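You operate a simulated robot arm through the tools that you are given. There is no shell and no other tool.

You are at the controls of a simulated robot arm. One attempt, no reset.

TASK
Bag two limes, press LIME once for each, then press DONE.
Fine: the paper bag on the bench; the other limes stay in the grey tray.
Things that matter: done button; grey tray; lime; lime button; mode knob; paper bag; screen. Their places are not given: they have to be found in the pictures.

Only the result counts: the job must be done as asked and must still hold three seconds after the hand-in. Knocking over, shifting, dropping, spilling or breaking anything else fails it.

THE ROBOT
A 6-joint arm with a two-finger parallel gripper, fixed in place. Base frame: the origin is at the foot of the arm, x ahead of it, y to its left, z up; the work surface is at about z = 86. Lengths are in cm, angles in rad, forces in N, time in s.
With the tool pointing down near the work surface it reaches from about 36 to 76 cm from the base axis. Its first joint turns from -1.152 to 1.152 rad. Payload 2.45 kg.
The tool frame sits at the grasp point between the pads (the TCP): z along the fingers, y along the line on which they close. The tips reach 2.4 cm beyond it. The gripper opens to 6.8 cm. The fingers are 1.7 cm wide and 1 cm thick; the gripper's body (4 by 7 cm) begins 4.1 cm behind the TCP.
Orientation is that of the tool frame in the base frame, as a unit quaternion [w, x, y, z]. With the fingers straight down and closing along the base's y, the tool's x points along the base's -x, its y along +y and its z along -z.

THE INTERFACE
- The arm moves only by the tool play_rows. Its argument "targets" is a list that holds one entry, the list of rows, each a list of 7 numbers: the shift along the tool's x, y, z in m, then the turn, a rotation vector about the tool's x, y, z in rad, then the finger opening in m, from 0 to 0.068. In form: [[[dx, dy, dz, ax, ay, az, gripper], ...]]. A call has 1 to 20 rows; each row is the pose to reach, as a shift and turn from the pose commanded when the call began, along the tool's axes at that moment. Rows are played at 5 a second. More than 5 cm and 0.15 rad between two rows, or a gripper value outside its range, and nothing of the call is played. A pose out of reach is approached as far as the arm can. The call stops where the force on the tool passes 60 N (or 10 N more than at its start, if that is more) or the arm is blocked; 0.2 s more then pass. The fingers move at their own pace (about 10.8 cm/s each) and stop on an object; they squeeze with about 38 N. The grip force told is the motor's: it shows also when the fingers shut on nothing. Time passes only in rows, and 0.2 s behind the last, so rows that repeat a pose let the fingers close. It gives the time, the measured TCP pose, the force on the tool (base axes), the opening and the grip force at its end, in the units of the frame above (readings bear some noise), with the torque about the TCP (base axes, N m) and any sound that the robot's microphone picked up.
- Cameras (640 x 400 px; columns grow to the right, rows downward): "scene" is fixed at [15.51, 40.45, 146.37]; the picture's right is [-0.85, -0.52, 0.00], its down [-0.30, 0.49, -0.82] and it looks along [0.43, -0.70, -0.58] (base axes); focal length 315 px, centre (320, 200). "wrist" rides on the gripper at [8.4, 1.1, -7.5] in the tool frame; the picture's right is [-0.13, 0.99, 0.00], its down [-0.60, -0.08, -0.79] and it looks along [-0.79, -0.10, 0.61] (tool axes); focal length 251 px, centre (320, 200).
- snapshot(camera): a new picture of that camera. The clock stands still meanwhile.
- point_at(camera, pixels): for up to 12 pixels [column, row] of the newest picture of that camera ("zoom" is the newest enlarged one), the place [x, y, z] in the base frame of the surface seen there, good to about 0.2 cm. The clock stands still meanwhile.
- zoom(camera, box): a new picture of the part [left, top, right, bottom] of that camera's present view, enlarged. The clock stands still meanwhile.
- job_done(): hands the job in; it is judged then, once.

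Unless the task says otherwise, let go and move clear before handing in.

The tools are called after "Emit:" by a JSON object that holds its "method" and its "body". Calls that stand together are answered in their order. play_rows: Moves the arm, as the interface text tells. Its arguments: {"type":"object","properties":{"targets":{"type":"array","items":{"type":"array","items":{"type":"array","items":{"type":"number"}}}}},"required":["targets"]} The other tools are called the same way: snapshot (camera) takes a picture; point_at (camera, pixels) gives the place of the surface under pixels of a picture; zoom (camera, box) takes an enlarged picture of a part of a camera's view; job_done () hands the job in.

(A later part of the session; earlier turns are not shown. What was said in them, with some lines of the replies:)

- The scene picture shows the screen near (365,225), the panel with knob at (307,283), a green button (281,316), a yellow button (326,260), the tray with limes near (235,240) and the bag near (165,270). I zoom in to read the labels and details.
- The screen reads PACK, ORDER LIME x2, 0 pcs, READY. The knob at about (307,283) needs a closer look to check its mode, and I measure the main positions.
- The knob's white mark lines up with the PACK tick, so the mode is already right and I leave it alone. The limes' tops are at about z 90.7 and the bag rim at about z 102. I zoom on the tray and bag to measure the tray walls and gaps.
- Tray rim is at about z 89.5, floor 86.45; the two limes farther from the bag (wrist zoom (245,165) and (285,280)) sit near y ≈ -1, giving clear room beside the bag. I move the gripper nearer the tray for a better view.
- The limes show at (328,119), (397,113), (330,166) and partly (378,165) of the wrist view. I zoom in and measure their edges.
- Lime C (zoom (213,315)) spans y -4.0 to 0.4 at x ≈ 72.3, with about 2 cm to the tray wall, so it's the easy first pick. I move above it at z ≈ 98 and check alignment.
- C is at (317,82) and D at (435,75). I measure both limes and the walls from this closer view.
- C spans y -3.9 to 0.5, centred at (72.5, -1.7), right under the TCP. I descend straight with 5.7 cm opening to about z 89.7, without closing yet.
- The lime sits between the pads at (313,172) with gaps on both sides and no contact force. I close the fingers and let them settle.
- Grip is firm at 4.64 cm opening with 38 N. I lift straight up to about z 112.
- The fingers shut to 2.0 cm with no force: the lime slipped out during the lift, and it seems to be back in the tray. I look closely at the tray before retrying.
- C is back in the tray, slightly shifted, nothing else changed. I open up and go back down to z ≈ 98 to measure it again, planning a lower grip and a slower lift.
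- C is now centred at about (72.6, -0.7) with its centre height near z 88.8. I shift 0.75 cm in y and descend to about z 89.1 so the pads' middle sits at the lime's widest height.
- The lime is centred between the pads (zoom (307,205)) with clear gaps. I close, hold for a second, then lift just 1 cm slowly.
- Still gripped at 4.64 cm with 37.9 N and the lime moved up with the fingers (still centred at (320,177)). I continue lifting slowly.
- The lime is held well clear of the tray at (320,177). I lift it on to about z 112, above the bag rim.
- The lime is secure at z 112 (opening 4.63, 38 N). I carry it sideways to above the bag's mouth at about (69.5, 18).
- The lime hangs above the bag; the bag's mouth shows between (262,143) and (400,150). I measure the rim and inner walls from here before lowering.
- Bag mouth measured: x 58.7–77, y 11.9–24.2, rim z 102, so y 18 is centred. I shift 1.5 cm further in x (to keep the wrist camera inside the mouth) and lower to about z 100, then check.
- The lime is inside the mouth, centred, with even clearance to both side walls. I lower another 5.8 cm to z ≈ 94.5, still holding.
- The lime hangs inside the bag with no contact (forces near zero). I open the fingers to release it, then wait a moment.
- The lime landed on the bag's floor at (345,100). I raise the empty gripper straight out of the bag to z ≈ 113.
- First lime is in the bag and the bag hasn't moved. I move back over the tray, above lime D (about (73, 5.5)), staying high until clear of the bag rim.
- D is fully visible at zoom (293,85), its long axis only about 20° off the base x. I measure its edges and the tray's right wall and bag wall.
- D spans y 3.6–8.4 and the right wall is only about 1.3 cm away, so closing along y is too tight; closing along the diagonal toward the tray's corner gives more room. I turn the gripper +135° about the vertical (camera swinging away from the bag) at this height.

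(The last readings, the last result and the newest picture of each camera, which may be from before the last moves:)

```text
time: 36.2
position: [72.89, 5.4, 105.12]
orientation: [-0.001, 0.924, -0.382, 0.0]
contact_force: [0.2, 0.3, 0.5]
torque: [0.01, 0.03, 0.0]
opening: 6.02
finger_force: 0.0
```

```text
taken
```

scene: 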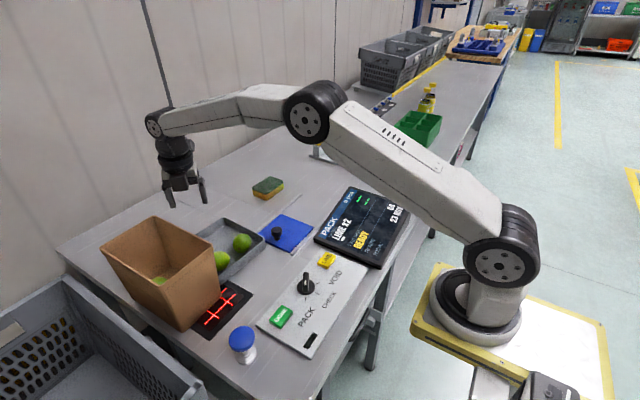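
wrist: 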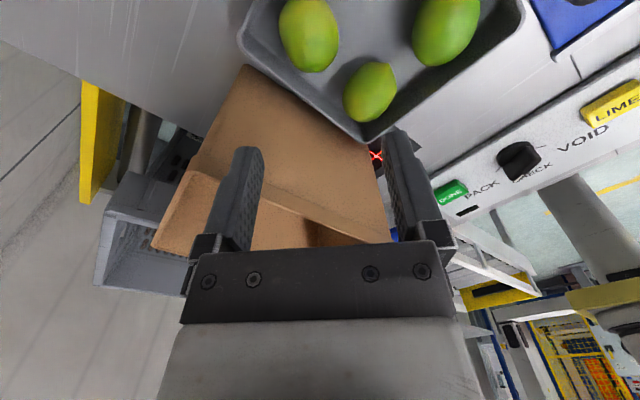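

The gripper is now diagonal; D shows at (309,35), B at (370,90), A at (447,25). I measure D and the surrounding walls from this side.

Emit:
{"method": "zoom", "body": {"camera": "wrist", "box": [230, 0, 430, 150]}}

Emit:
{"method": "point_at", "body": {"camera": "wrist", "pixels": [[281, 30], [339, 32], [310, 70], [310, 30], [310, 10], [310, 50], [245, 45], [262, 70], [300, 108], [255, 10], [300, 90], [344, 85]]}}

```text
2.67 times, centred on (330, 75) of wrist
```

zoom: 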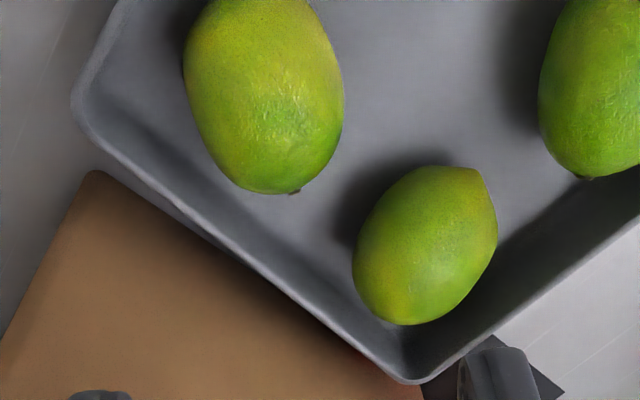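

```text
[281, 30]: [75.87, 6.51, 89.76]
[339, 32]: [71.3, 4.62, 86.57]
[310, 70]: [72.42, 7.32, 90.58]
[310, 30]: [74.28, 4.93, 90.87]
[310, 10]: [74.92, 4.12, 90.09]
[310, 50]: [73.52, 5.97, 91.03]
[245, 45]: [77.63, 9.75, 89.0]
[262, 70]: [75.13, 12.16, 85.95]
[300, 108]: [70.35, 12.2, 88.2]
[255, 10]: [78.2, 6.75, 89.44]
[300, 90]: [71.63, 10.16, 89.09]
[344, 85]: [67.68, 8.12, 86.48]
```

I measure D's silhouette more exactly in the zoomed view.

Emit:
{"method": "point_at", "body": {"camera": "zoom", "pixels": [[187, 75], [340, 90], [270, 190], [290, 188], [265, 90], [265, 120], [160, 130], [130, 110], [100, 100], [120, 40], [225, 190], [360, 120]]}}

```text
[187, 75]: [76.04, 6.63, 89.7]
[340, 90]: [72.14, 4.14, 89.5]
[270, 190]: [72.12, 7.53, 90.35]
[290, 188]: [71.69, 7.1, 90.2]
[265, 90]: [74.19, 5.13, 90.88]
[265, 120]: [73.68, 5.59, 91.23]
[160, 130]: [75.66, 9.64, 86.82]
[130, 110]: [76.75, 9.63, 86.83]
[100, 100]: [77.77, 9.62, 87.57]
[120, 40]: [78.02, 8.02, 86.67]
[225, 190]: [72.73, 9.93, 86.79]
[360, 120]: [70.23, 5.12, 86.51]
```

D's centre is about (73.55, 5.9), 4.5 cm wide along the closing line, and the corner wall is at y 9.65 / x 78, leaving about 0.5 cm clearance for the finger. I shift over it and descend to z ≈ 95.

Emit:
{"method": "play_rows", "body": {"targets": [[[0.0013, -0.0079, 0.0, 0, 0, 0, 0.056], [0.0013, -0.0079, 0.02, 0, 0, 0, 0.056], [0.0013, -0.0079, 0.045, 0, 0, 0, 0.056], [0.0013, -0.0079, 0.07, 0, 0, 0, 0.056], [0.0013, -0.0079, 0.09, 0, 0, 0, 0.056], [0.0013, -0.0079, 0.1, 0, 0, 0, 0.056], [0.0013, -0.0079, 0.1, 0, 0, 0, 0.056]]]}}

Emit:
{"method": "snapshot", "body": {"camera": "wrist"}}

Emit:
{"method": "zoom", "body": {"camera": "scene", "box": [100, 120, 300, 320]}}

```text
time: 37.8
position: [73.44, 5.9, 94.98]
orientation: [-0.001, 0.924, -0.383, 0.001]
contact_force: [-0.2, -0.9, 0.3]
torque: [0.01, 0.01, -0.03]
opening: 5.6
finger_force: 0.1
```

```text
taken
```

wrist: 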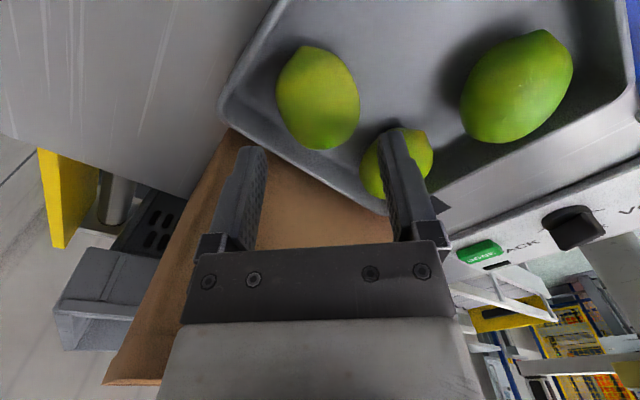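

```text
2.00 times, centred on (200, 220) of scene
```

zoom: 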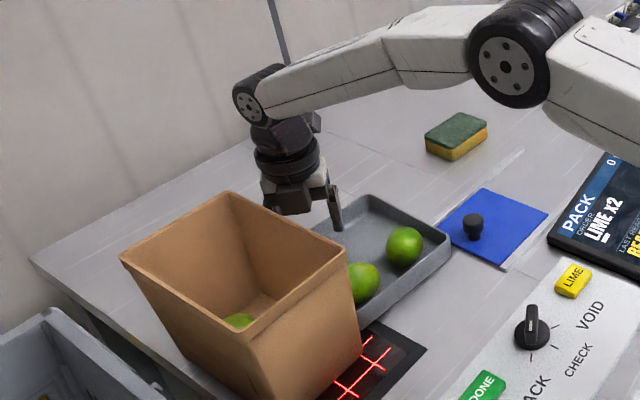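

The lime D shows at (318,98), roughly under the TCP. I measure its outline once more before the last descent.

Emit:
{"method": "point_at", "body": {"camera": "wrist", "pixels": [[278, 95], [358, 105], [320, 48], [325, 147], [318, 80], [318, 95], [318, 110], [318, 125], [300, 95], [340, 95]]}}

```text
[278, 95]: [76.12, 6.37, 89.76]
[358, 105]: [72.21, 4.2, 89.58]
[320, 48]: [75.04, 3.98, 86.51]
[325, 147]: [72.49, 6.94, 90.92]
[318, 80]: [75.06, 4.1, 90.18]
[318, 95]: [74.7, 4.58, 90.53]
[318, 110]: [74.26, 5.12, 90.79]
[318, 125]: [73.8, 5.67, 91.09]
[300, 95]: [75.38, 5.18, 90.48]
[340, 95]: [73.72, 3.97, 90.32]
```

Combining the surface heights from both views, D's centre is about (73.5, 6.0), within 0.1 cm of the TCP. I descend the last 5.8 cm to z ≈ 89.1.

Emit:
{"method": "play_rows", "body": {"targets": [[[0, 0, 0.012, 0, 0, 0, 0.056], [0, 0, 0.025, 0, 0, 0, 0.056], [0, 0, 0.037, 0, 0, 0, 0.056], [0, 0, 0.048, 0, 0, 0, 0.056], [0, 0, 0.055, 0, 0, 0, 0.056], [0, 0, 0.058, 0, 0, 0, 0.056], [0, 0, 0.058, 0, 0, 0, 0.056]]]}}

Emit:
{"method": "snapshot", "body": {"camera": "wrist"}}

Emit:
{"method": "zoom", "body": {"camera": "scene", "box": [100, 120, 300, 320]}}

```text
time: 39.4
position: [73.52, 5.85, 89.15]
orientation: [0.0, 0.924, -0.383, 0.001]
contact_force: [0.3, -0.2, 0.2]
torque: [-0.01, 0.02, -0.02]
opening: 5.59
finger_force: 0.0
```

```text
taken
```

wrist: 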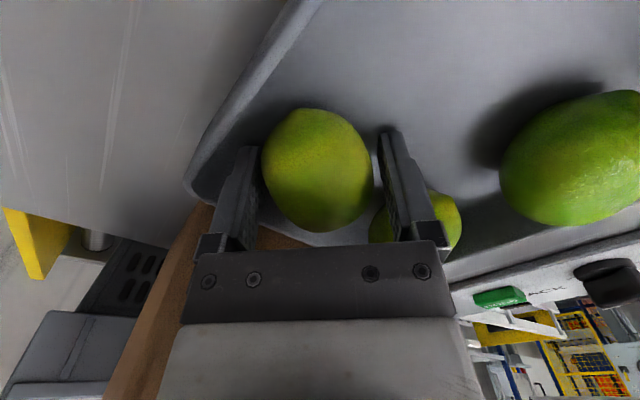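

```text
2.00 times, centred on (200, 220) of scene
```

zoom: 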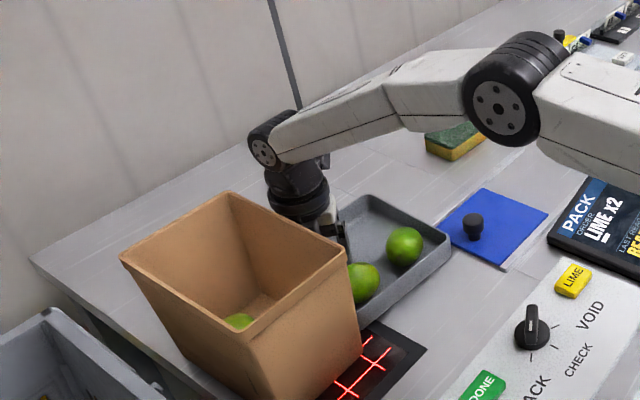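

The lime sits between the pads at (318,170), slightly to the camera side. I shift 0.2 cm that way, close, hold for a second and lift 1 cm slowly.

Emit:
{"method": "play_rows", "body": {"targets": [[[0.002, 0, 0, 0, 0, 0, 0.056], [0.002, 0, 0, 0, 0, 0, 0.056], [0.002, 0, 0, 0, 0, 0, 0.046], [0.002, 0, 0, 0, 0, 0, 0.03], [0.002, 0, 0, 0, 0, 0, 0.03], [0.002, 0, 0, 0, 0, 0, 0.03], [0.002, 0, 0, 0, 0, 0, 0.03], [0.002, 0, 0, 0, 0, 0, 0.03], [0.002, 0, -0.002, 0, 0, 0, 0.03], [0.002, 0, -0.004, 0, 0, 0, 0.03], [0.002, 0, -0.006, 0, 0, 0, 0.03], [0.002, 0, -0.008, 0, 0, 0, 0.03], [0.002, 0, -0.01, 0, 0, 0, 0.03], [0.002, 0, -0.01, 0, 0, 0, 0.03]]]}}

Emit:
{"method": "snapshot", "body": {"camera": "wrist"}}

```text
time: 42.4
position: [73.65, 5.71, 90.18]
orientation: [0.0, 0.924, -0.382, 0.002]
contact_force: [-0.4, -0.1, -0.3]
torque: [-0.01, 0.0, -0.03]
opening: 4.67
finger_force: 38.0
```

```text
taken
```

wrist: 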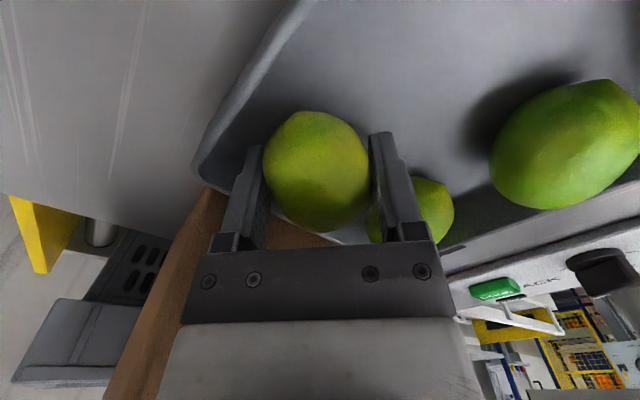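

Gripped at 4.67 cm with 38 N and it followed the 1 cm lift. I continue lifting slowly.

Emit:
{"method": "play_rows", "body": {"targets": [[[0, 0, -0.003, 0, 0, 0, 0.03], [0, 0, -0.008, 0, 0, 0, 0.03], [0, 0, -0.015, 0, 0, 0, 0.03], [0, 0, -0.022, 0, 0, 0, 0.03], [0, 0, -0.03, 0, 0, 0, 0.03], [0, 0, -0.038, 0, 0, 0, 0.03], [0, 0, -0.045, 0, 0, 0, 0.03], [0, 0, -0.049, 0, 0, 0, 0.03], [0, 0, -0.05, 0, 0, 0, 0.03]]]}}

Emit:
{"method": "snapshot", "body": {"camera": "wrist"}}

```text
time: 44.4
position: [73.54, 5.7, 95.15]
orientation: [0.0, 0.924, -0.383, 0.001]
contact_force: [0.6, 0.0, -0.8]
torque: [0.0, 0.01, 0.03]
opening: 4.69
finger_force: 38.0
```

```text
taken
```

wrist: 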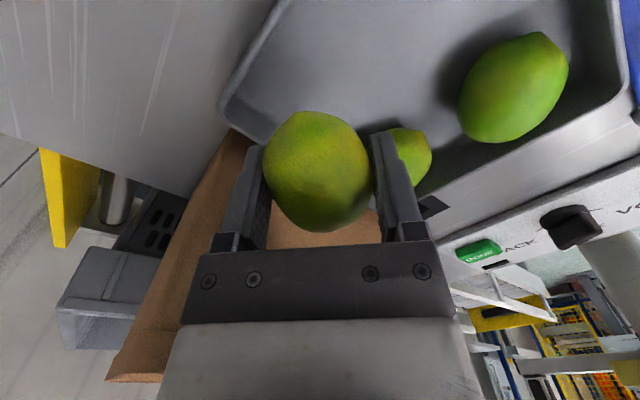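

The second lime is held clear of the tray. I lift it on to about z 113.

Emit:
{"method": "play_rows", "body": {"targets": [[[0, 0, -0.005, 0, 0, 0, 0.03], [0, 0, -0.014, 0, 0, 0, 0.03], [0, 0, -0.026, 0, 0, 0, 0.03], [0, 0, -0.039, 0, 0, 0, 0.03], [0, 0, -0.052, 0, 0, 0, 0.03], [0, 0, -0.065, 0, 0, 0, 0.03], [0, 0, -0.078, 0, 0, 0, 0.03], [0, 0, -0.091, 0, 0, 0, 0.03], [0, 0, -0.104, 0, 0, 0, 0.03], [0, 0, -0.117, 0, 0, 0, 0.03], [0, 0, -0.13, 0, 0, 0, 0.03], [0, 0, -0.143, 0, 0, 0, 0.03], [0, 0, -0.156, 0, 0, 0, 0.03], [0, 0, -0.168, 0, 0, 0, 0.03], [0, 0, -0.176, 0, 0, 0, 0.03], [0, 0, -0.18, 0, 0, 0, 0.03], [0, 0, -0.18, 0, 0, 0, 0.03]]]}}

Emit:
{"method": "snapshot", "body": {"camera": "wrist"}}

```text
time: 48.0
position: [73.45, 5.59, 113.19]
orientation: [-0.001, 0.924, -0.383, 0.001]
contact_force: [-0.2, 1.6, -0.1]
torque: [0.04, 0.04, 0.01]
opening: 4.69
finger_force: 38.3
```

```text
taken
```

wrist: 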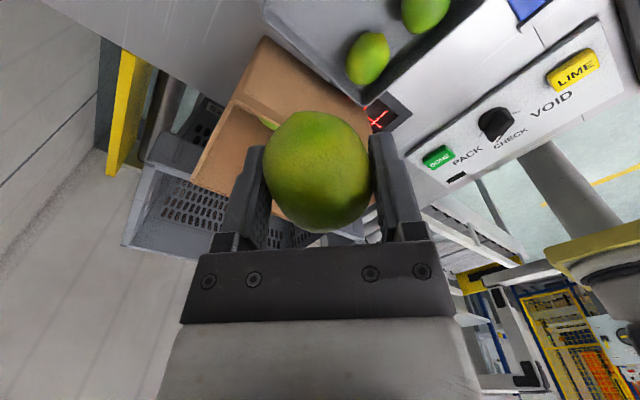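

Held at z 113. I turn the gripper back by 135° (camera swinging over the -y side) while above the tray.

Emit:
{"method": "play_rows", "body": {"targets": [[[0, 0, 0, 0, 0, 0.06, 0.03], [0, 0, 0, 0, 0, 0.17, 0.03], [0, 0, 0, 0, 0, 0.3, 0.03], [0, 0, 0, 0, 0, 0.43, 0.03], [0, 0, 0, 0, 0, 0.56, 0.03], [0, 0, 0, 0, 0, 0.69, 0.03], [0, 0, 0, 0, 0, 0.82, 0.03], [0, 0, 0, 0, 0, 0.95, 0.03], [0, 0, 0, 0, 0, 1.08, 0.03], [0, 0, 0, 0, 0, 1.21, 0.03], [0, 0, 0, 0, 0, 1.34, 0.03], [0, 0, 0, 0, 0, 1.47, 0.03], [0, 0, 0, 0, 0, 1.6, 0.03], [0, 0, 0, 0, 0, 1.73, 0.03], [0, 0, 0, 0, 0, 1.86, 0.03], [0, 0, 0, 0, 0, 1.99, 0.03], [0, 0, 0, 0, 0, 2.12, 0.03], [0, 0, 0, 0, 0, 2.24, 0.03], [0, 0, 0, 0, 0, 2.33, 0.03], [0, 0, 0, 0, 0, 2.356, 0.03]]]}}

Emit:
{"method": "snapshot", "body": {"camera": "wrist"}}

```text
time: 52.2
position: [73.61, 5.71, 113.21]
orientation: [0.001, 0.0, 1.0, 0.0]
contact_force: [0.0, -0.7, -0.7]
torque: [0.0, -0.01, -0.02]
opening: 4.67
finger_force: 38.1
```

```text
taken
```

wrist: 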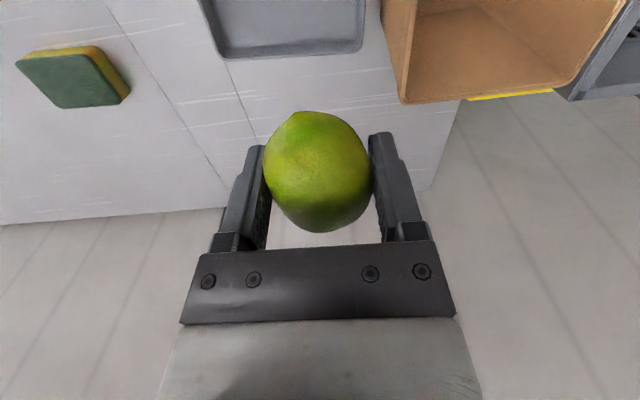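

Orientation is back to straight and the lime is still held (4.67 cm, 38 N). I carry it sideways over the bag to (71, 18.1).

Emit:
{"method": "play_rows", "body": {"targets": [[[0.001, 0.005, 0, 0, 0, 0, 0.03], [0.003, 0.015, 0, 0, 0, 0, 0.03], [0.006, 0.028, 0, 0, 0, 0, 0.03], [0.009, 0.041, 0, 0, 0, 0, 0.03], [0.011, 0.054, 0, 0, 0, 0, 0.03], [0.014, 0.067, 0, 0, 0, 0, 0.03], [0.017, 0.08, 0, 0, 0, 0, 0.03], [0.019, 0.093, 0, 0, 0, 0, 0.03], [0.022, 0.106, 0, 0, 0, 0, 0.03], [0.024, 0.116, 0, 0, 0, 0, 0.03], [0.0255, 0.122, 0, 0, 0, 0, 0.03], [0.0255, 0.1235, 0, 0, 0, 0, 0.03], [0.0255, 0.1235, 0, 0, 0, 0, 0.03]]]}}

Emit:
{"method": "snapshot", "body": {"camera": "wrist"}}

Emit:
{"method": "snapshot", "body": {"camera": "scene"}}

```text
time: 55.0
position: [71.14, 18.17, 113.21]
orientation: [0.0, 0.0, 1.0, 0.0]
contact_force: [0.6, 0.8, -1.6]
torque: [-0.02, 0.0, 0.0]
opening: 4.66
finger_force: 38.2
```

```text
taken
```

wrist: 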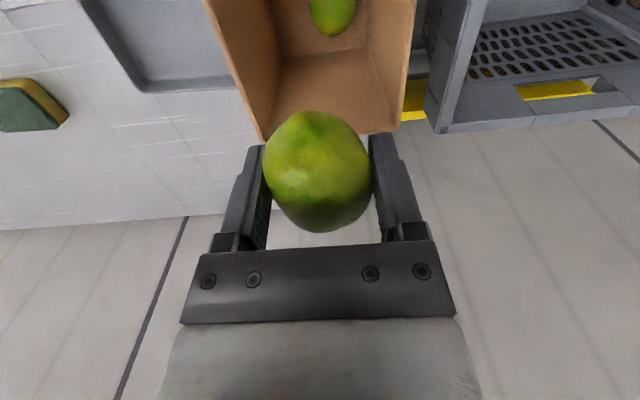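

```text
taken
```

scene: 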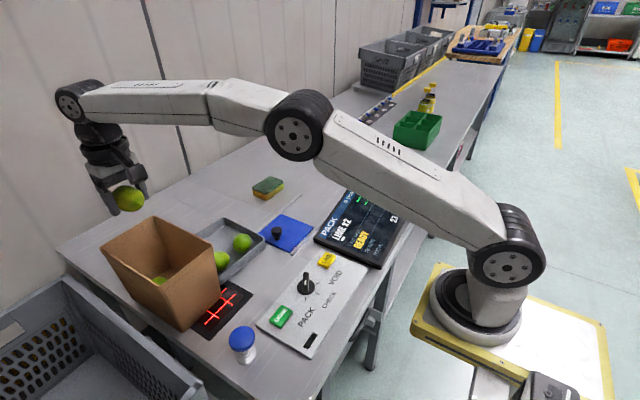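

Positioned over the bag mouth as before (71.1, 18.2). I lower to about z 94.5, the height that was clear last time.

Emit:
{"method": "play_rows", "body": {"targets": [[[0, 0, 0.005, 0, 0, 0, 0.03], [0, 0, 0.016, 0, 0, 0, 0.03], [0, 0, 0.03, 0, 0, 0, 0.03], [0, 0, 0.045, 0, 0, 0, 0.03], [0, 0, 0.06, 0, 0, 0, 0.03], [0, 0, 0.075, 0, 0, 0, 0.03], [0, 0, 0.09, 0, 0, 0, 0.03], [0, 0, 0.104, 0, 0, 0, 0.03], [0, 0, 0.117, 0, 0, 0, 0.03], [0, 0, 0.129, 0, 0, 0, 0.03], [0, 0, 0.141, 0, 0, 0, 0.03], [0, 0, 0.153, 0, 0, 0, 0.03], [0, 0, 0.165, 0, 0, 0, 0.03], [0, 0, 0.176, 0, 0, 0, 0.03], [0, 0, 0.184, 0, 0, 0, 0.03], [0, 0, 0.187, 0, 0, 0, 0.03], [0, 0, 0.187, 0, 0, 0, 0.03]]]}}

Emit:
{"method": "snapshot", "body": {"camera": "wrist"}}

```text
time: 58.6
position: [70.9, 18.08, 94.43]
orientation: [0.001, 0.0, 1.0, 0.0]
contact_force: [-0.5, 0.4, -1.4]
torque: [-0.02, 0.01, -0.02]
opening: 4.68
finger_force: 37.8
```

```text
taken
```

wrist: 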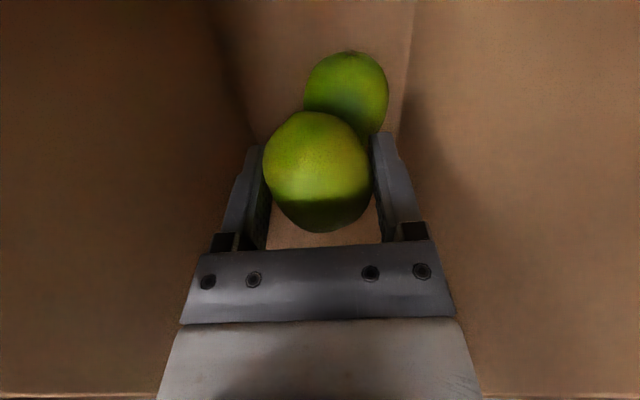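

Both limes are visible, the held one just behind the first at (345,95). I release.

Emit:
{"method": "play_rows", "body": {"targets": [[[0, 0, 0, 0, 0, 0, 0.06], [0, 0, 0, 0, 0, 0, 0.06], [0, 0, 0, 0, 0, 0, 0.06], [0, 0, 0, 0, 0, 0, 0.06], [0, 0, 0, 0, 0, 0, 0.06]]]}}

Emit:
{"method": "snapshot", "body": {"camera": "wrist"}}

```text
time: 59.8
position: [71.01, 18.04, 94.41]
orientation: [0.001, 0.001, 1.0, 0.0]
contact_force: [-0.5, 0.4, -0.3]
torque: [0.02, 0.01, -0.01]
opening: 6.02
finger_force: 0.1
```

```text
taken
```

wrist: 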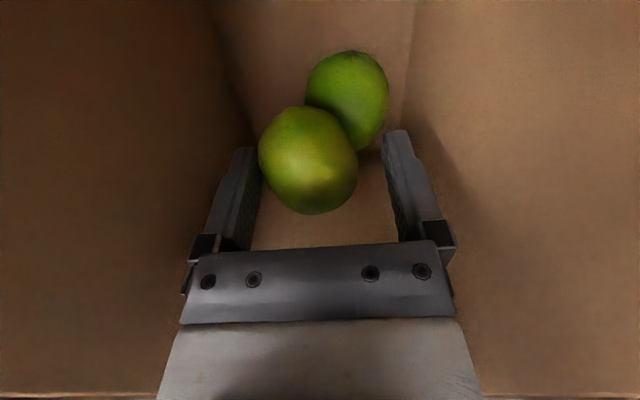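

The second lime came free and rests at (308,160) against the first. I check its height before moving out.

Emit:
{"method": "point_at", "body": {"camera": "wrist", "pixels": [[308, 120], [308, 140], [308, 160], [308, 200], [262, 160], [355, 165], [350, 70], [350, 100], [307, 80], [388, 95]]}}

Emit:
{"method": "zoom", "body": {"camera": "scene", "box": [60, 100, 260, 340]}}

```text
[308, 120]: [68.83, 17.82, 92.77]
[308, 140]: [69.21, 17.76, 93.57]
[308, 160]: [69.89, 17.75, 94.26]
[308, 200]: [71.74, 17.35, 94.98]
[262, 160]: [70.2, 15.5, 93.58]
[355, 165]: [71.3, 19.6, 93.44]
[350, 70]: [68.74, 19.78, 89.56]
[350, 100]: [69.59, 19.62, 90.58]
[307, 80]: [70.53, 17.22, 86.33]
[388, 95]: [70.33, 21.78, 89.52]
```

```text
1.67 times, centred on (160, 220) of scene
```

zoom: 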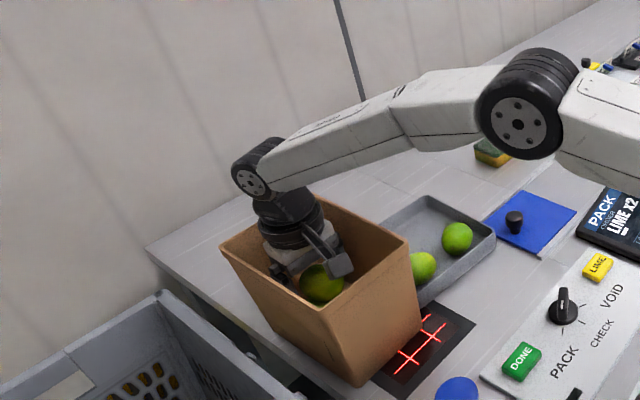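

Its top is at z ≈ 95, so it's perched on the first lime and leaning on the left finger. I open the fingers fully so it rolls down, then raise a little.

Emit:
{"method": "play_rows", "body": {"targets": [[[0, 0, 0, 0, 0, 0, 0.068], [0, 0, 0, 0, 0, 0, 0.068], [0, 0, 0, 0, 0, 0, 0.068], [0, 0, -0.005, 0, 0, 0, 0.068], [0, 0, -0.01, 0, 0, 0, 0.068], [0, 0, -0.015, 0, 0, 0, 0.068], [0, 0, -0.02, 0, 0, 0, 0.068], [0, 0, -0.025, 0, 0, 0, 0.068], [0, 0, -0.03, 0, 0, 0, 0.068]]]}}

Emit:
{"method": "snapshot", "body": {"camera": "wrist"}}

```text
time: 61.8
position: [71.11, 18.15, 97.56]
orientation: [0.001, -0.001, 1.0, 0.0]
contact_force: [-0.3, -0.3, 0.5]
torque: [-0.01, 0.01, 0.02]
opening: 6.8
finger_force: 0.1
```

```text
taken
```

wrist: 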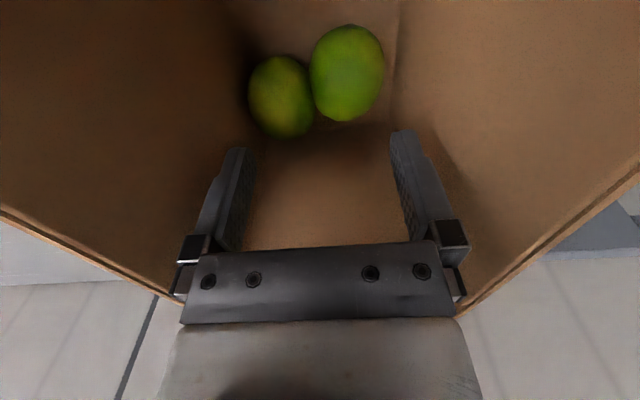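

The second lime rolled down beside the first; both are on the bag's floor at (280,95) and (347,72). I raise the gripper straight out to z ≈ 114.

Emit:
{"method": "play_rows", "body": {"targets": [[[0, 0, -0.01, 0, 0, 0, 0.06], [0, 0, -0.03, 0, 0, 0, 0.06], [0, 0, -0.055, 0, 0, 0, 0.06], [0, 0, -0.085, 0, 0, 0, 0.06], [0, 0, -0.115, 0, 0, 0, 0.06], [0, 0, -0.145, 0, 0, 0, 0.06], [0, 0, -0.165, 0, 0, 0, 0.06], [0, 0, -0.165, 0, 0, 0, 0.06]]]}}

Emit:
{"method": "snapshot", "body": {"camera": "scene"}}

Emit:
{"method": "snapshot", "body": {"camera": "wrist"}}

```text
time: 63.6
position: [71.09, 18.04, 113.98]
orientation: [0.001, 0.0, 1.0, 0.0]
contact_force: [0.1, -0.2, -1.0]
torque: [-0.01, 0.01, 0.01]
opening: 5.99
finger_force: 0.1
```

```text
taken
```

scene: 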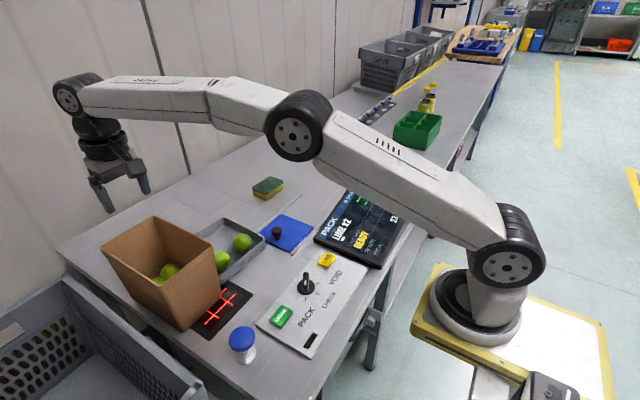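

```text
taken
```

wrist: 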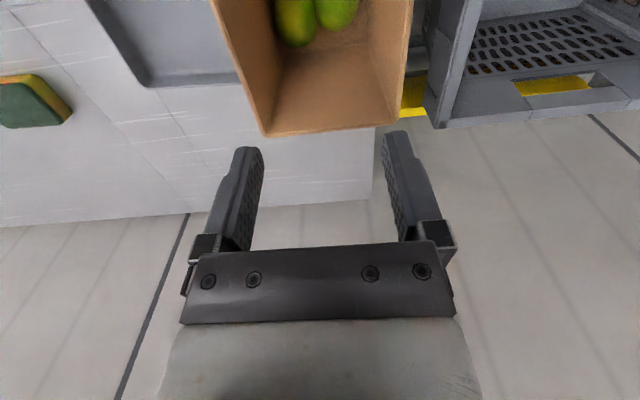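

Both limes are in the bag, two remain in the tray, and the bag hasn't shifted. Next come the buttons: I measure the LIME and DONE caps, knob, screen and blue object from the scene view.

Emit:
{"method": "zoom", "body": {"camera": "scene", "box": [220, 220, 420, 370]}}

Emit:
{"method": "point_at", "body": {"camera": "scene", "pixels": [[326, 259], [320, 260], [333, 260], [325, 254], [327, 266], [281, 315], [273, 318], [290, 313], [242, 333], [313, 238], [348, 188], [410, 210]]}}

```text
2.67 times, centred on (320, 295) of scene
```

zoom: 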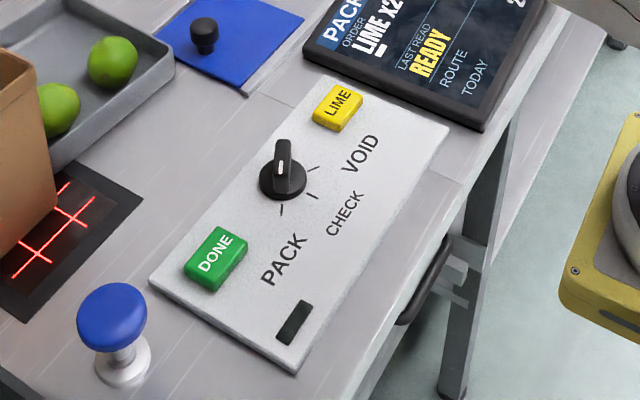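

```text
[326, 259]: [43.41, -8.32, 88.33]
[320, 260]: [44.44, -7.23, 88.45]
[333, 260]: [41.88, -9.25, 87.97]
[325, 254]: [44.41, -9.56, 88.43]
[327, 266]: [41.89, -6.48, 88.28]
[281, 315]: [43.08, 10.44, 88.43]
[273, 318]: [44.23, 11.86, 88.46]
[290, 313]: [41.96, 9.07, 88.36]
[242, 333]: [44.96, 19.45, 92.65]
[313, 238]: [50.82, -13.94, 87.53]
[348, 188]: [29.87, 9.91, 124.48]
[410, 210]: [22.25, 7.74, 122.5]
```

I pin down the cap corners in the zoomed view.

Emit:
{"method": "point_at", "body": {"camera": "zoom", "pixels": [[316, 112], [334, 84], [358, 98], [341, 124], [337, 104], [188, 266], [217, 229], [245, 243], [217, 284], [215, 256], [285, 150], [480, 128]]}}

Emit:
{"method": "point_at", "body": {"camera": "zoom", "pixels": [[305, 50], [340, 70], [470, 120], [275, 160], [285, 190], [265, 190], [300, 180], [320, 220], [380, 110], [520, 30], [112, 318], [130, 340]]}}

```text
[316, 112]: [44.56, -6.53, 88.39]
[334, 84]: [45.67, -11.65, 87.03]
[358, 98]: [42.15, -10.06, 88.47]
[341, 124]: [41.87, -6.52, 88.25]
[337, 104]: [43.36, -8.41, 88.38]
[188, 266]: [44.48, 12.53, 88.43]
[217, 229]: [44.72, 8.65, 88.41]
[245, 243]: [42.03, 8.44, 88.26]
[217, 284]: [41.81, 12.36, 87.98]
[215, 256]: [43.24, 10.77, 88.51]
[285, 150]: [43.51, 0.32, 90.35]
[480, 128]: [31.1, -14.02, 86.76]
```

```text
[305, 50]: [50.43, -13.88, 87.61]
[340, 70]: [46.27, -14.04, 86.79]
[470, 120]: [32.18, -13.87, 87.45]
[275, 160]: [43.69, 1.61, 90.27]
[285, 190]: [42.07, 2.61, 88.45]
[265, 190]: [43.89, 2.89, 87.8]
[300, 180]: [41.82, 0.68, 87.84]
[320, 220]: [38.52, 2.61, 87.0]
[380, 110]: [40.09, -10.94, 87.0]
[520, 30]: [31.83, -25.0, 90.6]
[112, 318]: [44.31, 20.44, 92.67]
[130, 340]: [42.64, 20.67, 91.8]
```

LIME cap spans x 41.9–44.6, y -10.1 to -6.5, top z 88.4; DONE cap centre (43.25, 10.5), top z 88.45. I close the fingers and travel at height to above LIME, then lower to z ≈ 98.

Emit:
{"method": "play_rows", "body": {"targets": [[[0.01, -0.0095, 0, 0, 0, 0, 0.02], [0.032, -0.03, 0, 0, 0, 0, 0.0], [0.058, -0.055, 0, 0, 0, 0, 0.0], [0.085, -0.08, 0, 0, 0, 0, 0.0], [0.112, -0.106, 0, 0, 0, 0, 0.0], [0.139, -0.1315, 0, 0, 0, 0, 0.0], [0.166, -0.157, 0, 0, 0, 0, 0.0], [0.193, -0.183, 0, 0, 0, 0, 0.0], [0.22, -0.208, 0, 0, 0, 0, 0.0], [0.246, -0.233, 0, 0, 0, 0, 0.0], [0.267, -0.2525, 0, 0, 0, 0, 0.0], [0.2785, -0.2635, 0, 0, 0, 0, 0.0], [0.2785, -0.2635, 0.03, 0, 0, 0, 0.0], [0.2785, -0.2635, 0.065, 0, 0, 0, 0.0], [0.2785, -0.2635, 0.1, 0, 0, 0, 0.0], [0.2785, -0.2635, 0.135, 0, 0, 0, 0.0], [0.2785, -0.2635, 0.16, 0, 0, 0, 0.0], [0.2785, -0.2635, 0.16, 0, 0, 0, 0.0]]]}}

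Emit:
{"method": "snapshot", "body": {"camera": "scene"}}

Emit:
{"method": "snapshot", "body": {"camera": "wrist"}}

```text
time: 67.4
position: [43.08, -8.22, 97.81]
orientation: [0.002, -0.001, 1.0, -0.001]
contact_force: [0.2, 0.0, 0.5]
torque: [0.0, 0.03, 0.0]
opening: 0.0
finger_force: 23.6
```

```text
taken
```

scene: 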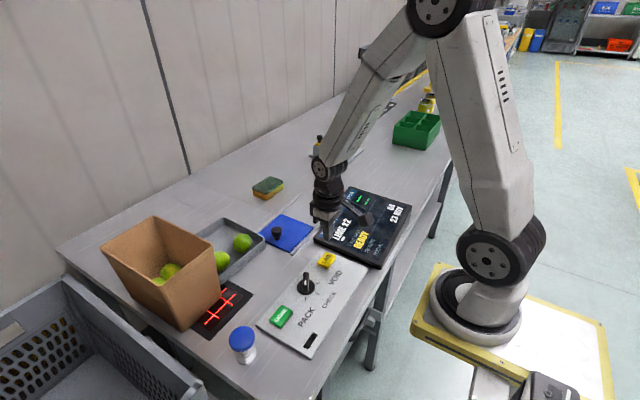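

```text
taken
```

wrist: 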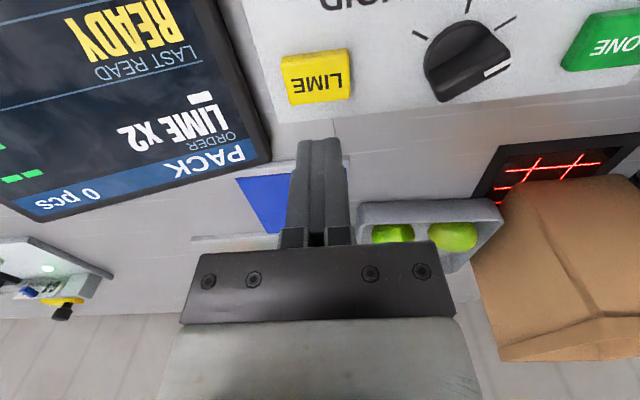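

The closed fingers hang over the LIME cap, seen at (318,80). I measure it from here.

Emit:
{"method": "point_at", "body": {"camera": "wrist", "pixels": [[318, 80], [285, 60], [350, 52], [290, 100], [348, 97], [318, 58], [318, 100], [600, 50], [467, 60], [490, 75]]}}

```text
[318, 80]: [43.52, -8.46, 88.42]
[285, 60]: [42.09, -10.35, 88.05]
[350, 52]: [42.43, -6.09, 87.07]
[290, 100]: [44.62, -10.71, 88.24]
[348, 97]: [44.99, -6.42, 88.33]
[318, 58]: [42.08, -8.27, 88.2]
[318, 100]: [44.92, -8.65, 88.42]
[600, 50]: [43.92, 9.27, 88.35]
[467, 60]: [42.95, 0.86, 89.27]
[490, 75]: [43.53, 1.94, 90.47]
```

The cap is centred at about (43.5, -8.45). I adjust by 0.3/0.2 cm and lower until the tips are about 0.6 cm above the cap.

Emit:
{"method": "play_rows", "body": {"targets": [[[-0.003, -0.002, 0.015, 0, 0, 0, 0.0], [-0.003, -0.002, 0.035, 0, 0, 0, 0.0], [-0.003, -0.002, 0.052, 0, 0, 0, 0.0], [-0.003, -0.002, 0.062, 0, 0, 0, 0.0], [-0.003, -0.002, 0.064, 0, 0, 0, 0.0], [-0.003, -0.002, 0.064, 0, 0, 0, 0.0]]]}}

Emit:
{"method": "snapshot", "body": {"camera": "wrist"}}

Emit:
{"method": "zoom", "body": {"camera": "scene", "box": [270, 180, 430, 310]}}

```text
time: 68.8
position: [43.58, -8.43, 91.5]
orientation: [0.0, 0.001, 1.0, 0.0]
contact_force: [-0.1, 0.1, -0.4]
torque: [0.01, 0.01, 0.02]
opening: 0.0
finger_force: 23.6
```

```text
taken
```

wrist: 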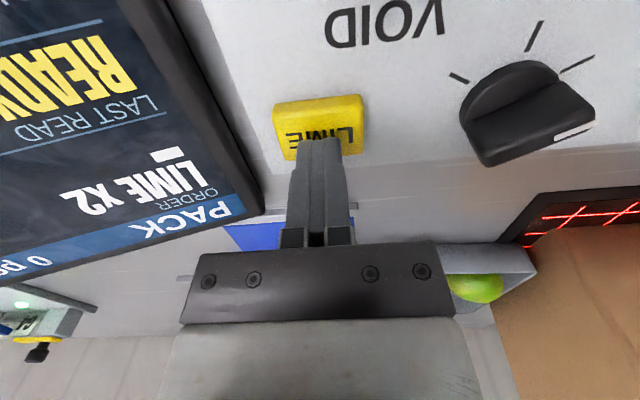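

```text
3.08 times, centred on (350, 245) of scene
```

zoom: 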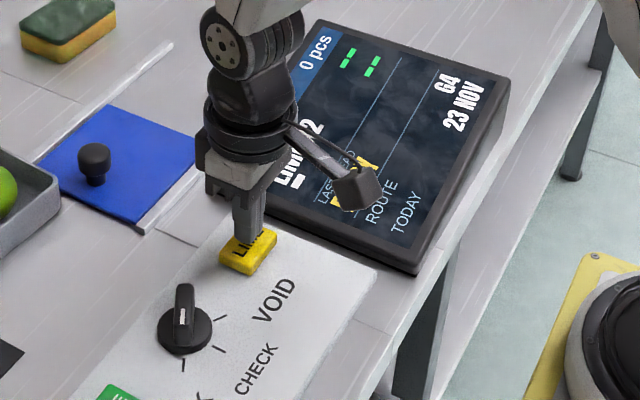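

Tips are just above the LIME cap. I press down gently in small steps to about 0.3 cm below first contact and watch the force and sound.

Emit:
{"method": "play_rows", "body": {"targets": [[[0, 0, 0.003, 0, 0, 0, 0.0], [0, 0, 0.005, 0, 0, 0, 0.0], [0, 0, 0.007, 0, 0, 0, 0.0], [0, 0, 0.0085, 0, 0, 0, 0.0], [0, 0, 0.01, 0, 0, 0, 0.0]]]}}

Emit:
{"method": "zoom", "body": {"camera": "scene", "box": [270, 180, 430, 310]}}

```text
time: 70.0
position: [43.57, -8.5, 90.31]
orientation: [0.001, 0.0, 1.0, 0.0]
contact_force: [0.5, 1.1, 2.5]
torque: [0.04, 0.0, -0.01]
opening: 0.02
finger_force: 24.3
heard: click
```

```text
3.08 times, centred on (350, 245) of scene
```

zoom: 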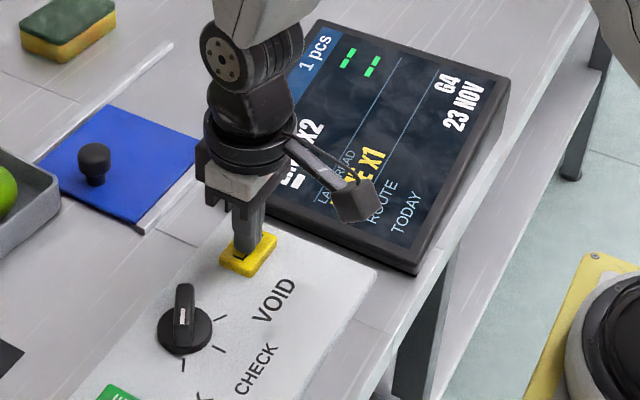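

One click was heard and the screen now shows 1 pcs (zoom (318,50)). I lift off fully and wait a second, then check the count stays at 1.

Emit:
{"method": "play_rows", "body": {"targets": [[[0, 0, -0.004, 0, 0, 0, 0.0], [0, 0, -0.009, 0, 0, 0, 0.0], [0, 0, -0.014, 0, 0, 0, 0.0], [0, 0, -0.016, 0, 0, 0, 0.0], [0, 0, -0.016, 0, 0, 0, 0.0], [0, 0, -0.016, 0, 0, 0, 0.0], [0, 0, -0.016, 0, 0, 0, 0.0]]]}}

Emit:
{"method": "zoom", "body": {"camera": "scene", "box": [270, 180, 430, 310]}}

Emit:
{"method": "snapshot", "body": {"camera": "wrist"}}

```text
time: 71.6
position: [43.54, -8.36, 92.14]
orientation: [0.001, -0.001, 1.0, 0.0]
contact_force: [0.1, 0.3, 0.2]
torque: [0.0, 0.02, -0.01]
opening: 0.01
finger_force: 23.9
```

```text
3.08 times, centred on (350, 245) of scene
```

zoom: 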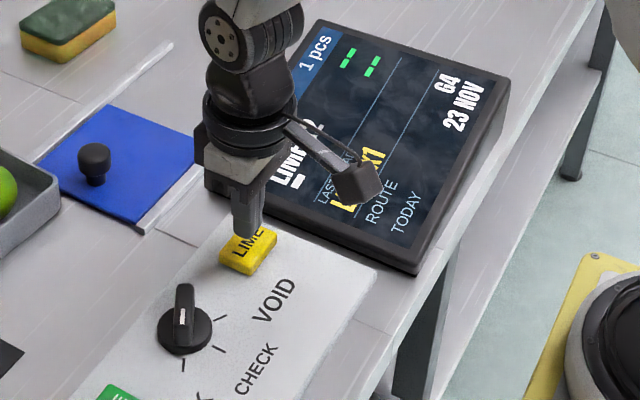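

```text
taken
```

wrist: 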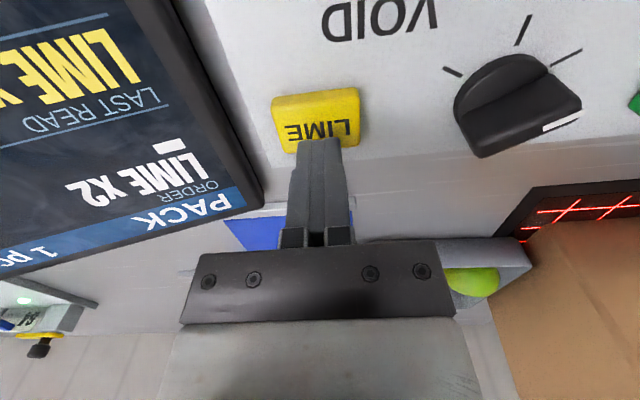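

The count is steady at 1 pcs and the cap is up again. I press LIME a second time to the same depth.

Emit:
{"method": "play_rows", "body": {"targets": [[[0, 0, 0.005, 0, 0, 0, 0.0], [0, 0, 0.009, 0, 0, 0, 0.0], [0, 0, 0.012, 0, 0, 0, 0.0], [0, 0, 0.014, 0, 0, 0, 0.0], [0, 0, 0.016, 0, 0, 0, 0.0]]]}}

Emit:
{"method": "zoom", "body": {"camera": "scene", "box": [270, 180, 430, 310]}}

```text
time: 72.8
position: [43.62, -8.44, 90.68]
orientation: [0.002, 0.0, 1.0, 0.0]
contact_force: [0.0, 0.4, 0.7]
torque: [0.03, 0.03, -0.02]
opening: 0.01
finger_force: 23.5
```

```text
3.08 times, centred on (350, 245) of scene
```

zoom: 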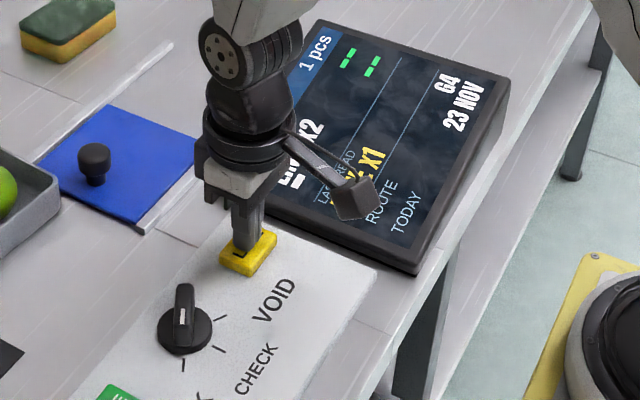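

No click yet, the count is still 1 and the force only 0.7 N. I press 0.3 cm further in small steps.

Emit:
{"method": "play_rows", "body": {"targets": [[[0, 0, 0.001, 0, 0, 0, 0.0], [0, 0, 0.002, 0, 0, 0, 0.0], [0, 0, 0.003, 0, 0, 0, 0.0]]]}}

Emit:
{"method": "zoom", "body": {"camera": "scene", "box": [270, 180, 430, 310]}}

```text
time: 73.6
position: [43.5, -8.5, 90.41]
orientation: [0.001, 0.0, 1.0, -0.001]
contact_force: [1.7, -0.3, 1.6]
torque: [0.0, 0.0, 0.02]
opening: 0.0
finger_force: 23.8
heard: click
```

```text
3.08 times, centred on (350, 245) of scene
```

zoom: 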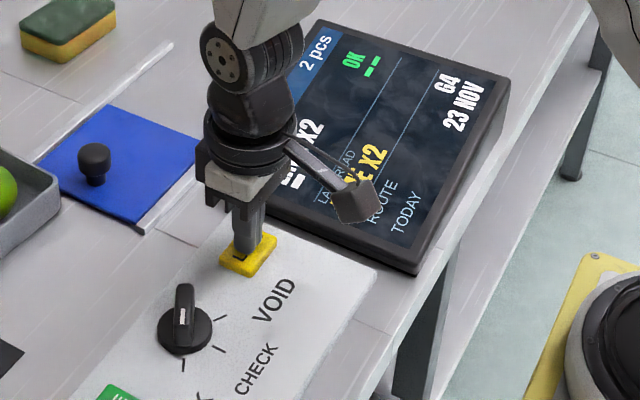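

Second click; the screen shows 2 pcs and a green OK. I lift off to z ≈ 99 and travel above DONE, passing well over the knob.

Emit:
{"method": "play_rows", "body": {"targets": [[[0, 0, -0.008, 0, 0, 0, 0.0], [0, 0, -0.03, 0, 0, 0, 0.0], [0, 0, -0.06, 0, 0, 0, 0.0], [0, 0, -0.085, 0, 0, 0, 0.0], [0, 0.01, -0.085, 0, 0, 0, 0.0], [0, 0.04, -0.085, 0, 0, 0, 0.0], [0.001, 0.07, -0.085, 0, 0, 0, 0.0], [0.001, 0.1, -0.085, 0, 0, 0, 0.0], [0.001, 0.13, -0.085, 0, 0, 0, 0.0], [0.001, 0.16, -0.085, 0, 0, 0, 0.0], [0.001, 0.182, -0.085, 0, 0, 0, 0.0], [0.001, 0.19, -0.085, 0, 0, 0, 0.0], [0.001, 0.19, -0.085, 0, 0, 0, 0.0]]]}}

Emit:
{"method": "snapshot", "body": {"camera": "wrist"}}

Emit:
{"method": "zoom", "body": {"camera": "scene", "box": [220, 180, 420, 340]}}

```text
time: 76.4
position: [43.38, 10.53, 98.98]
orientation: [0.001, 0.0, 1.0, 0.0]
contact_force: [1.1, -1.1, -0.4]
torque: [-0.02, -0.02, -0.01]
opening: 0.0
finger_force: 23.6
```

```text
taken
```

wrist: 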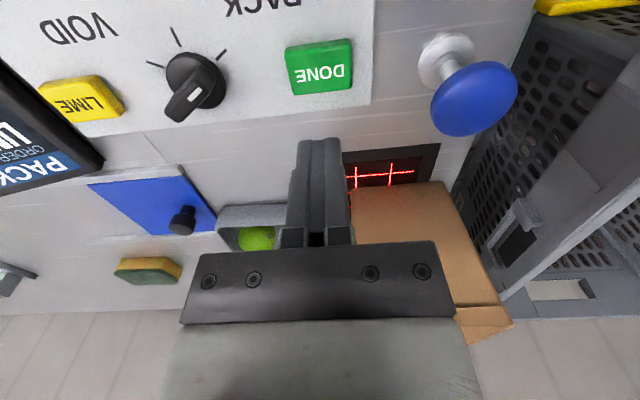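

```text
2.50 times, centred on (320, 260) of scene
```

zoom: 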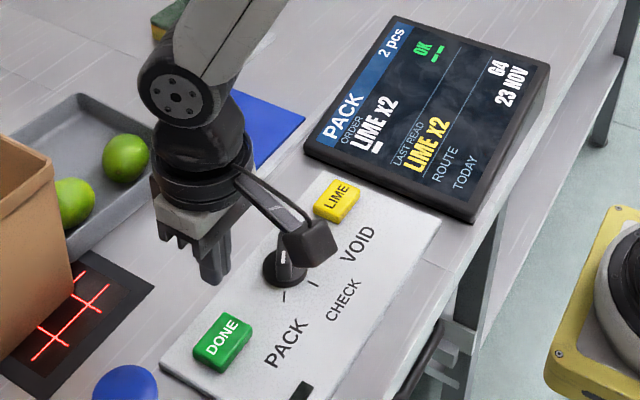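

The screen clearly shows PACK, 2 pcs, LAST READ LIME x2, OK. I check the DONE cap position at (319,68) of the wrist view and the tray/bag clearances around the gripper.

Emit:
{"method": "point_at", "body": {"camera": "wrist", "pixels": [[319, 68], [288, 55], [350, 45], [293, 90], [350, 85], [319, 48], [319, 90], [472, 97], [390, 200]]}}

```text
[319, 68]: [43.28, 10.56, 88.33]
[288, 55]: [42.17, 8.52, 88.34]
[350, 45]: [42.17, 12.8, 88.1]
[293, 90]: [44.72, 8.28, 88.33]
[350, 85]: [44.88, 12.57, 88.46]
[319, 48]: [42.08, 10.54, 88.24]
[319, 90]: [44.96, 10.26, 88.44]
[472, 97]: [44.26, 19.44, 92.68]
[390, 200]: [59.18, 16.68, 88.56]
```

DONE cap is centred at (43.5, 10.5), right under the tips. I lower to just above it, then press in small steps to the depth that clicked LIME.

Emit:
{"method": "play_rows", "body": {"targets": [[[0, 0, 0.02, 0, 0, 0, 0.0], [0, 0, 0.045, 0, 0, 0, 0.0], [0, 0, 0.065, 0, 0, 0, 0.0], [0, 0, 0.073, 0, 0, 0, 0.0], [0, 0, 0.076, 0, 0, 0, 0.0], [0, 0, 0.078, 0, 0, 0, 0.0], [0, 0, 0.08, 0, 0, 0, 0.0], [0, 0, 0.082, 0, 0, 0, 0.0]]]}}

Emit:
{"method": "zoom", "body": {"camera": "scene", "box": [220, 180, 420, 340]}}

```text
time: 78.2
position: [43.48, 10.58, 90.39]
orientation: [0.001, 0.0, 1.0, 0.0]
contact_force: [0.9, -1.1, 2.6]
torque: [0.0, 0.0, 0.03]
opening: 0.0
finger_force: 23.4
heard: click
```

```text
2.50 times, centred on (320, 260) of scene
```

zoom: 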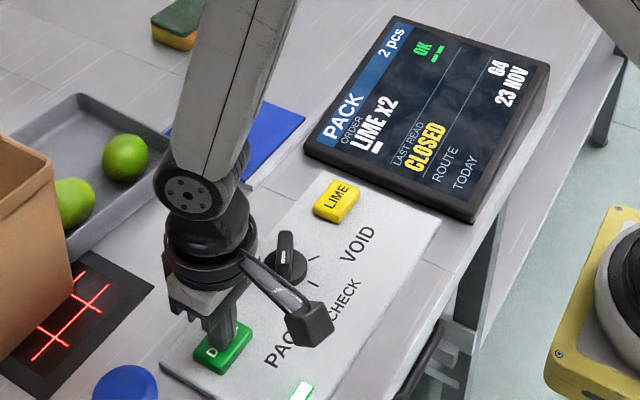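

A click was heard and the screen reads CLOSED with 2 pcs and OK. I lift off and move clear upward.

Emit:
{"method": "play_rows", "body": {"targets": [[[0, 0, -0.008, 0, 0, 0, 0.0], [0, 0, -0.03, 0, 0, 0, 0.0], [0, 0, -0.06, 0, 0, 0, 0.0], [0, 0, -0.095, 0, 0, 0, 0.0], [0, 0, -0.13, 0, 0, 0, 0.0], [0, 0, -0.165, 0, 0, 0, 0.0], [0, 0, -0.2, 0, 0, 0, 0.0], [0, 0, -0.235, 0, 0, 0, 0.02], [0, 0, -0.26, 0, 0, 0, 0.04], [0, 0, -0.26, 0, 0, 0, 0.04]]]}}

Emit:
{"method": "snapshot", "body": {"camera": "scene"}}

Emit:
{"method": "snapshot", "body": {"camera": "wrist"}}

Emit:
{"method": "zoom", "body": {"camera": "scene", "box": [80, 180, 420, 370]}}

```text
time: 80.4
position: [43.3, 10.84, 116.59]
orientation: [0.002, 0.0, 1.0, 0.0]
contact_force: [0.0, 0.5, 0.6]
torque: [0.0, 0.0, 0.02]
opening: 4.0
finger_force: 0.1
```

```text
taken
```

scene: 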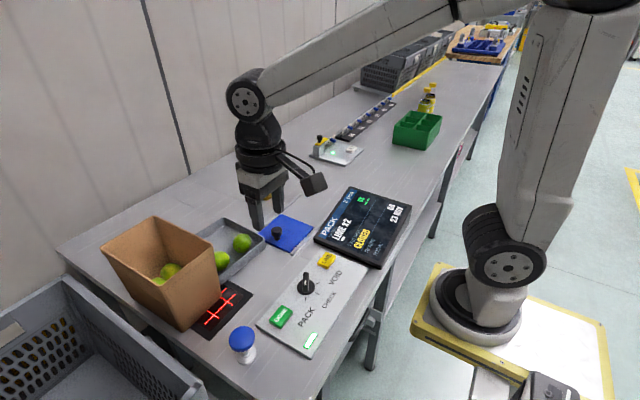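

```text
taken
```

wrist: 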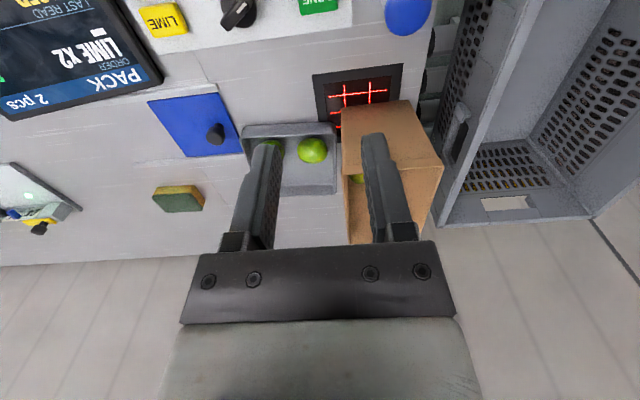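

```text
1.88 times, centred on (250, 275) of scene
```

zoom: 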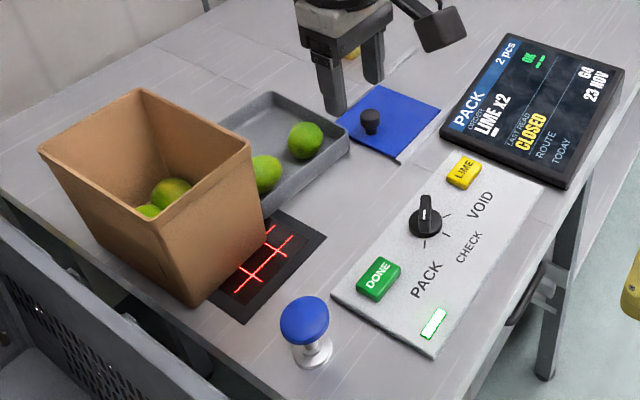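

Two limes are in the bag, two in the tray, the screen says CLOSED, and the panel lamp is lit green. I zoom in on the screen once more to read every field before handing in.

Emit:
{"method": "zoom", "body": {"camera": "scene", "box": [310, 180, 420, 270]}}

Emit:
{"method": "zoom", "body": {"camera": "scene", "box": [90, 200, 270, 340]}}

```text
4.44 times, centred on (365, 225) of scene
```

zoom: 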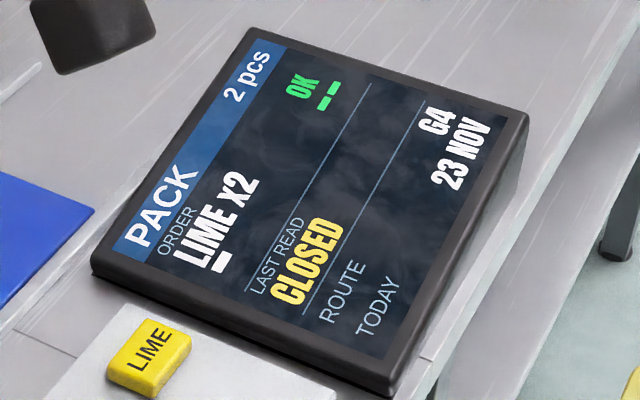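

```text
2.86 times, centred on (180, 270) of scene
```

zoom: 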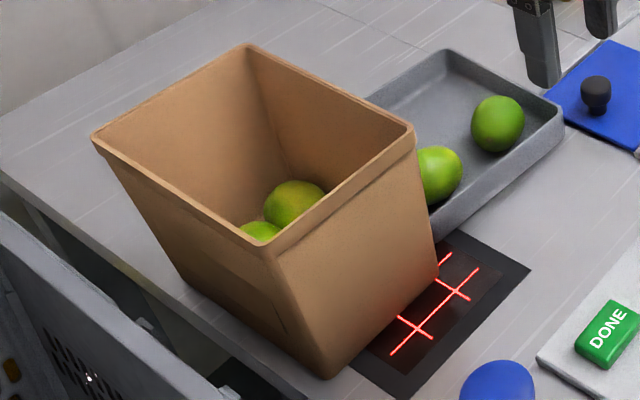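

The screen reads PACK, 2 pcs, LIME x2 OK, CLOSED. The second order line is only a blank dash. Both limes lie in the upright bag, two stay in the tray, and the arm is clear, so I hand the job in.

Emit:
{"method": "job_done", "body": {}}

```text
The job is handed in.
```

The job is handed in. Two limes are in the paper bag, LIME was pressed twice (one click each) and DONE once. At hand-in the screen read PACK, 2 pcs, LIME x2 OK and CLOSED.

- **Slip:** the first lime slipped out of the gripper on the first lift and fell back into the grey tray. I gripped it lower and lifted more slowly the second time, and it held.
- **Everything else:** the other two limes are still in the tray and the bag stayed upright in its place on the bench. The mode knob was already on PACK, so I left it alone. The arm was raised clear before hand-in.

I don't know the verdict; the tool only confirmed that the job was handed in.
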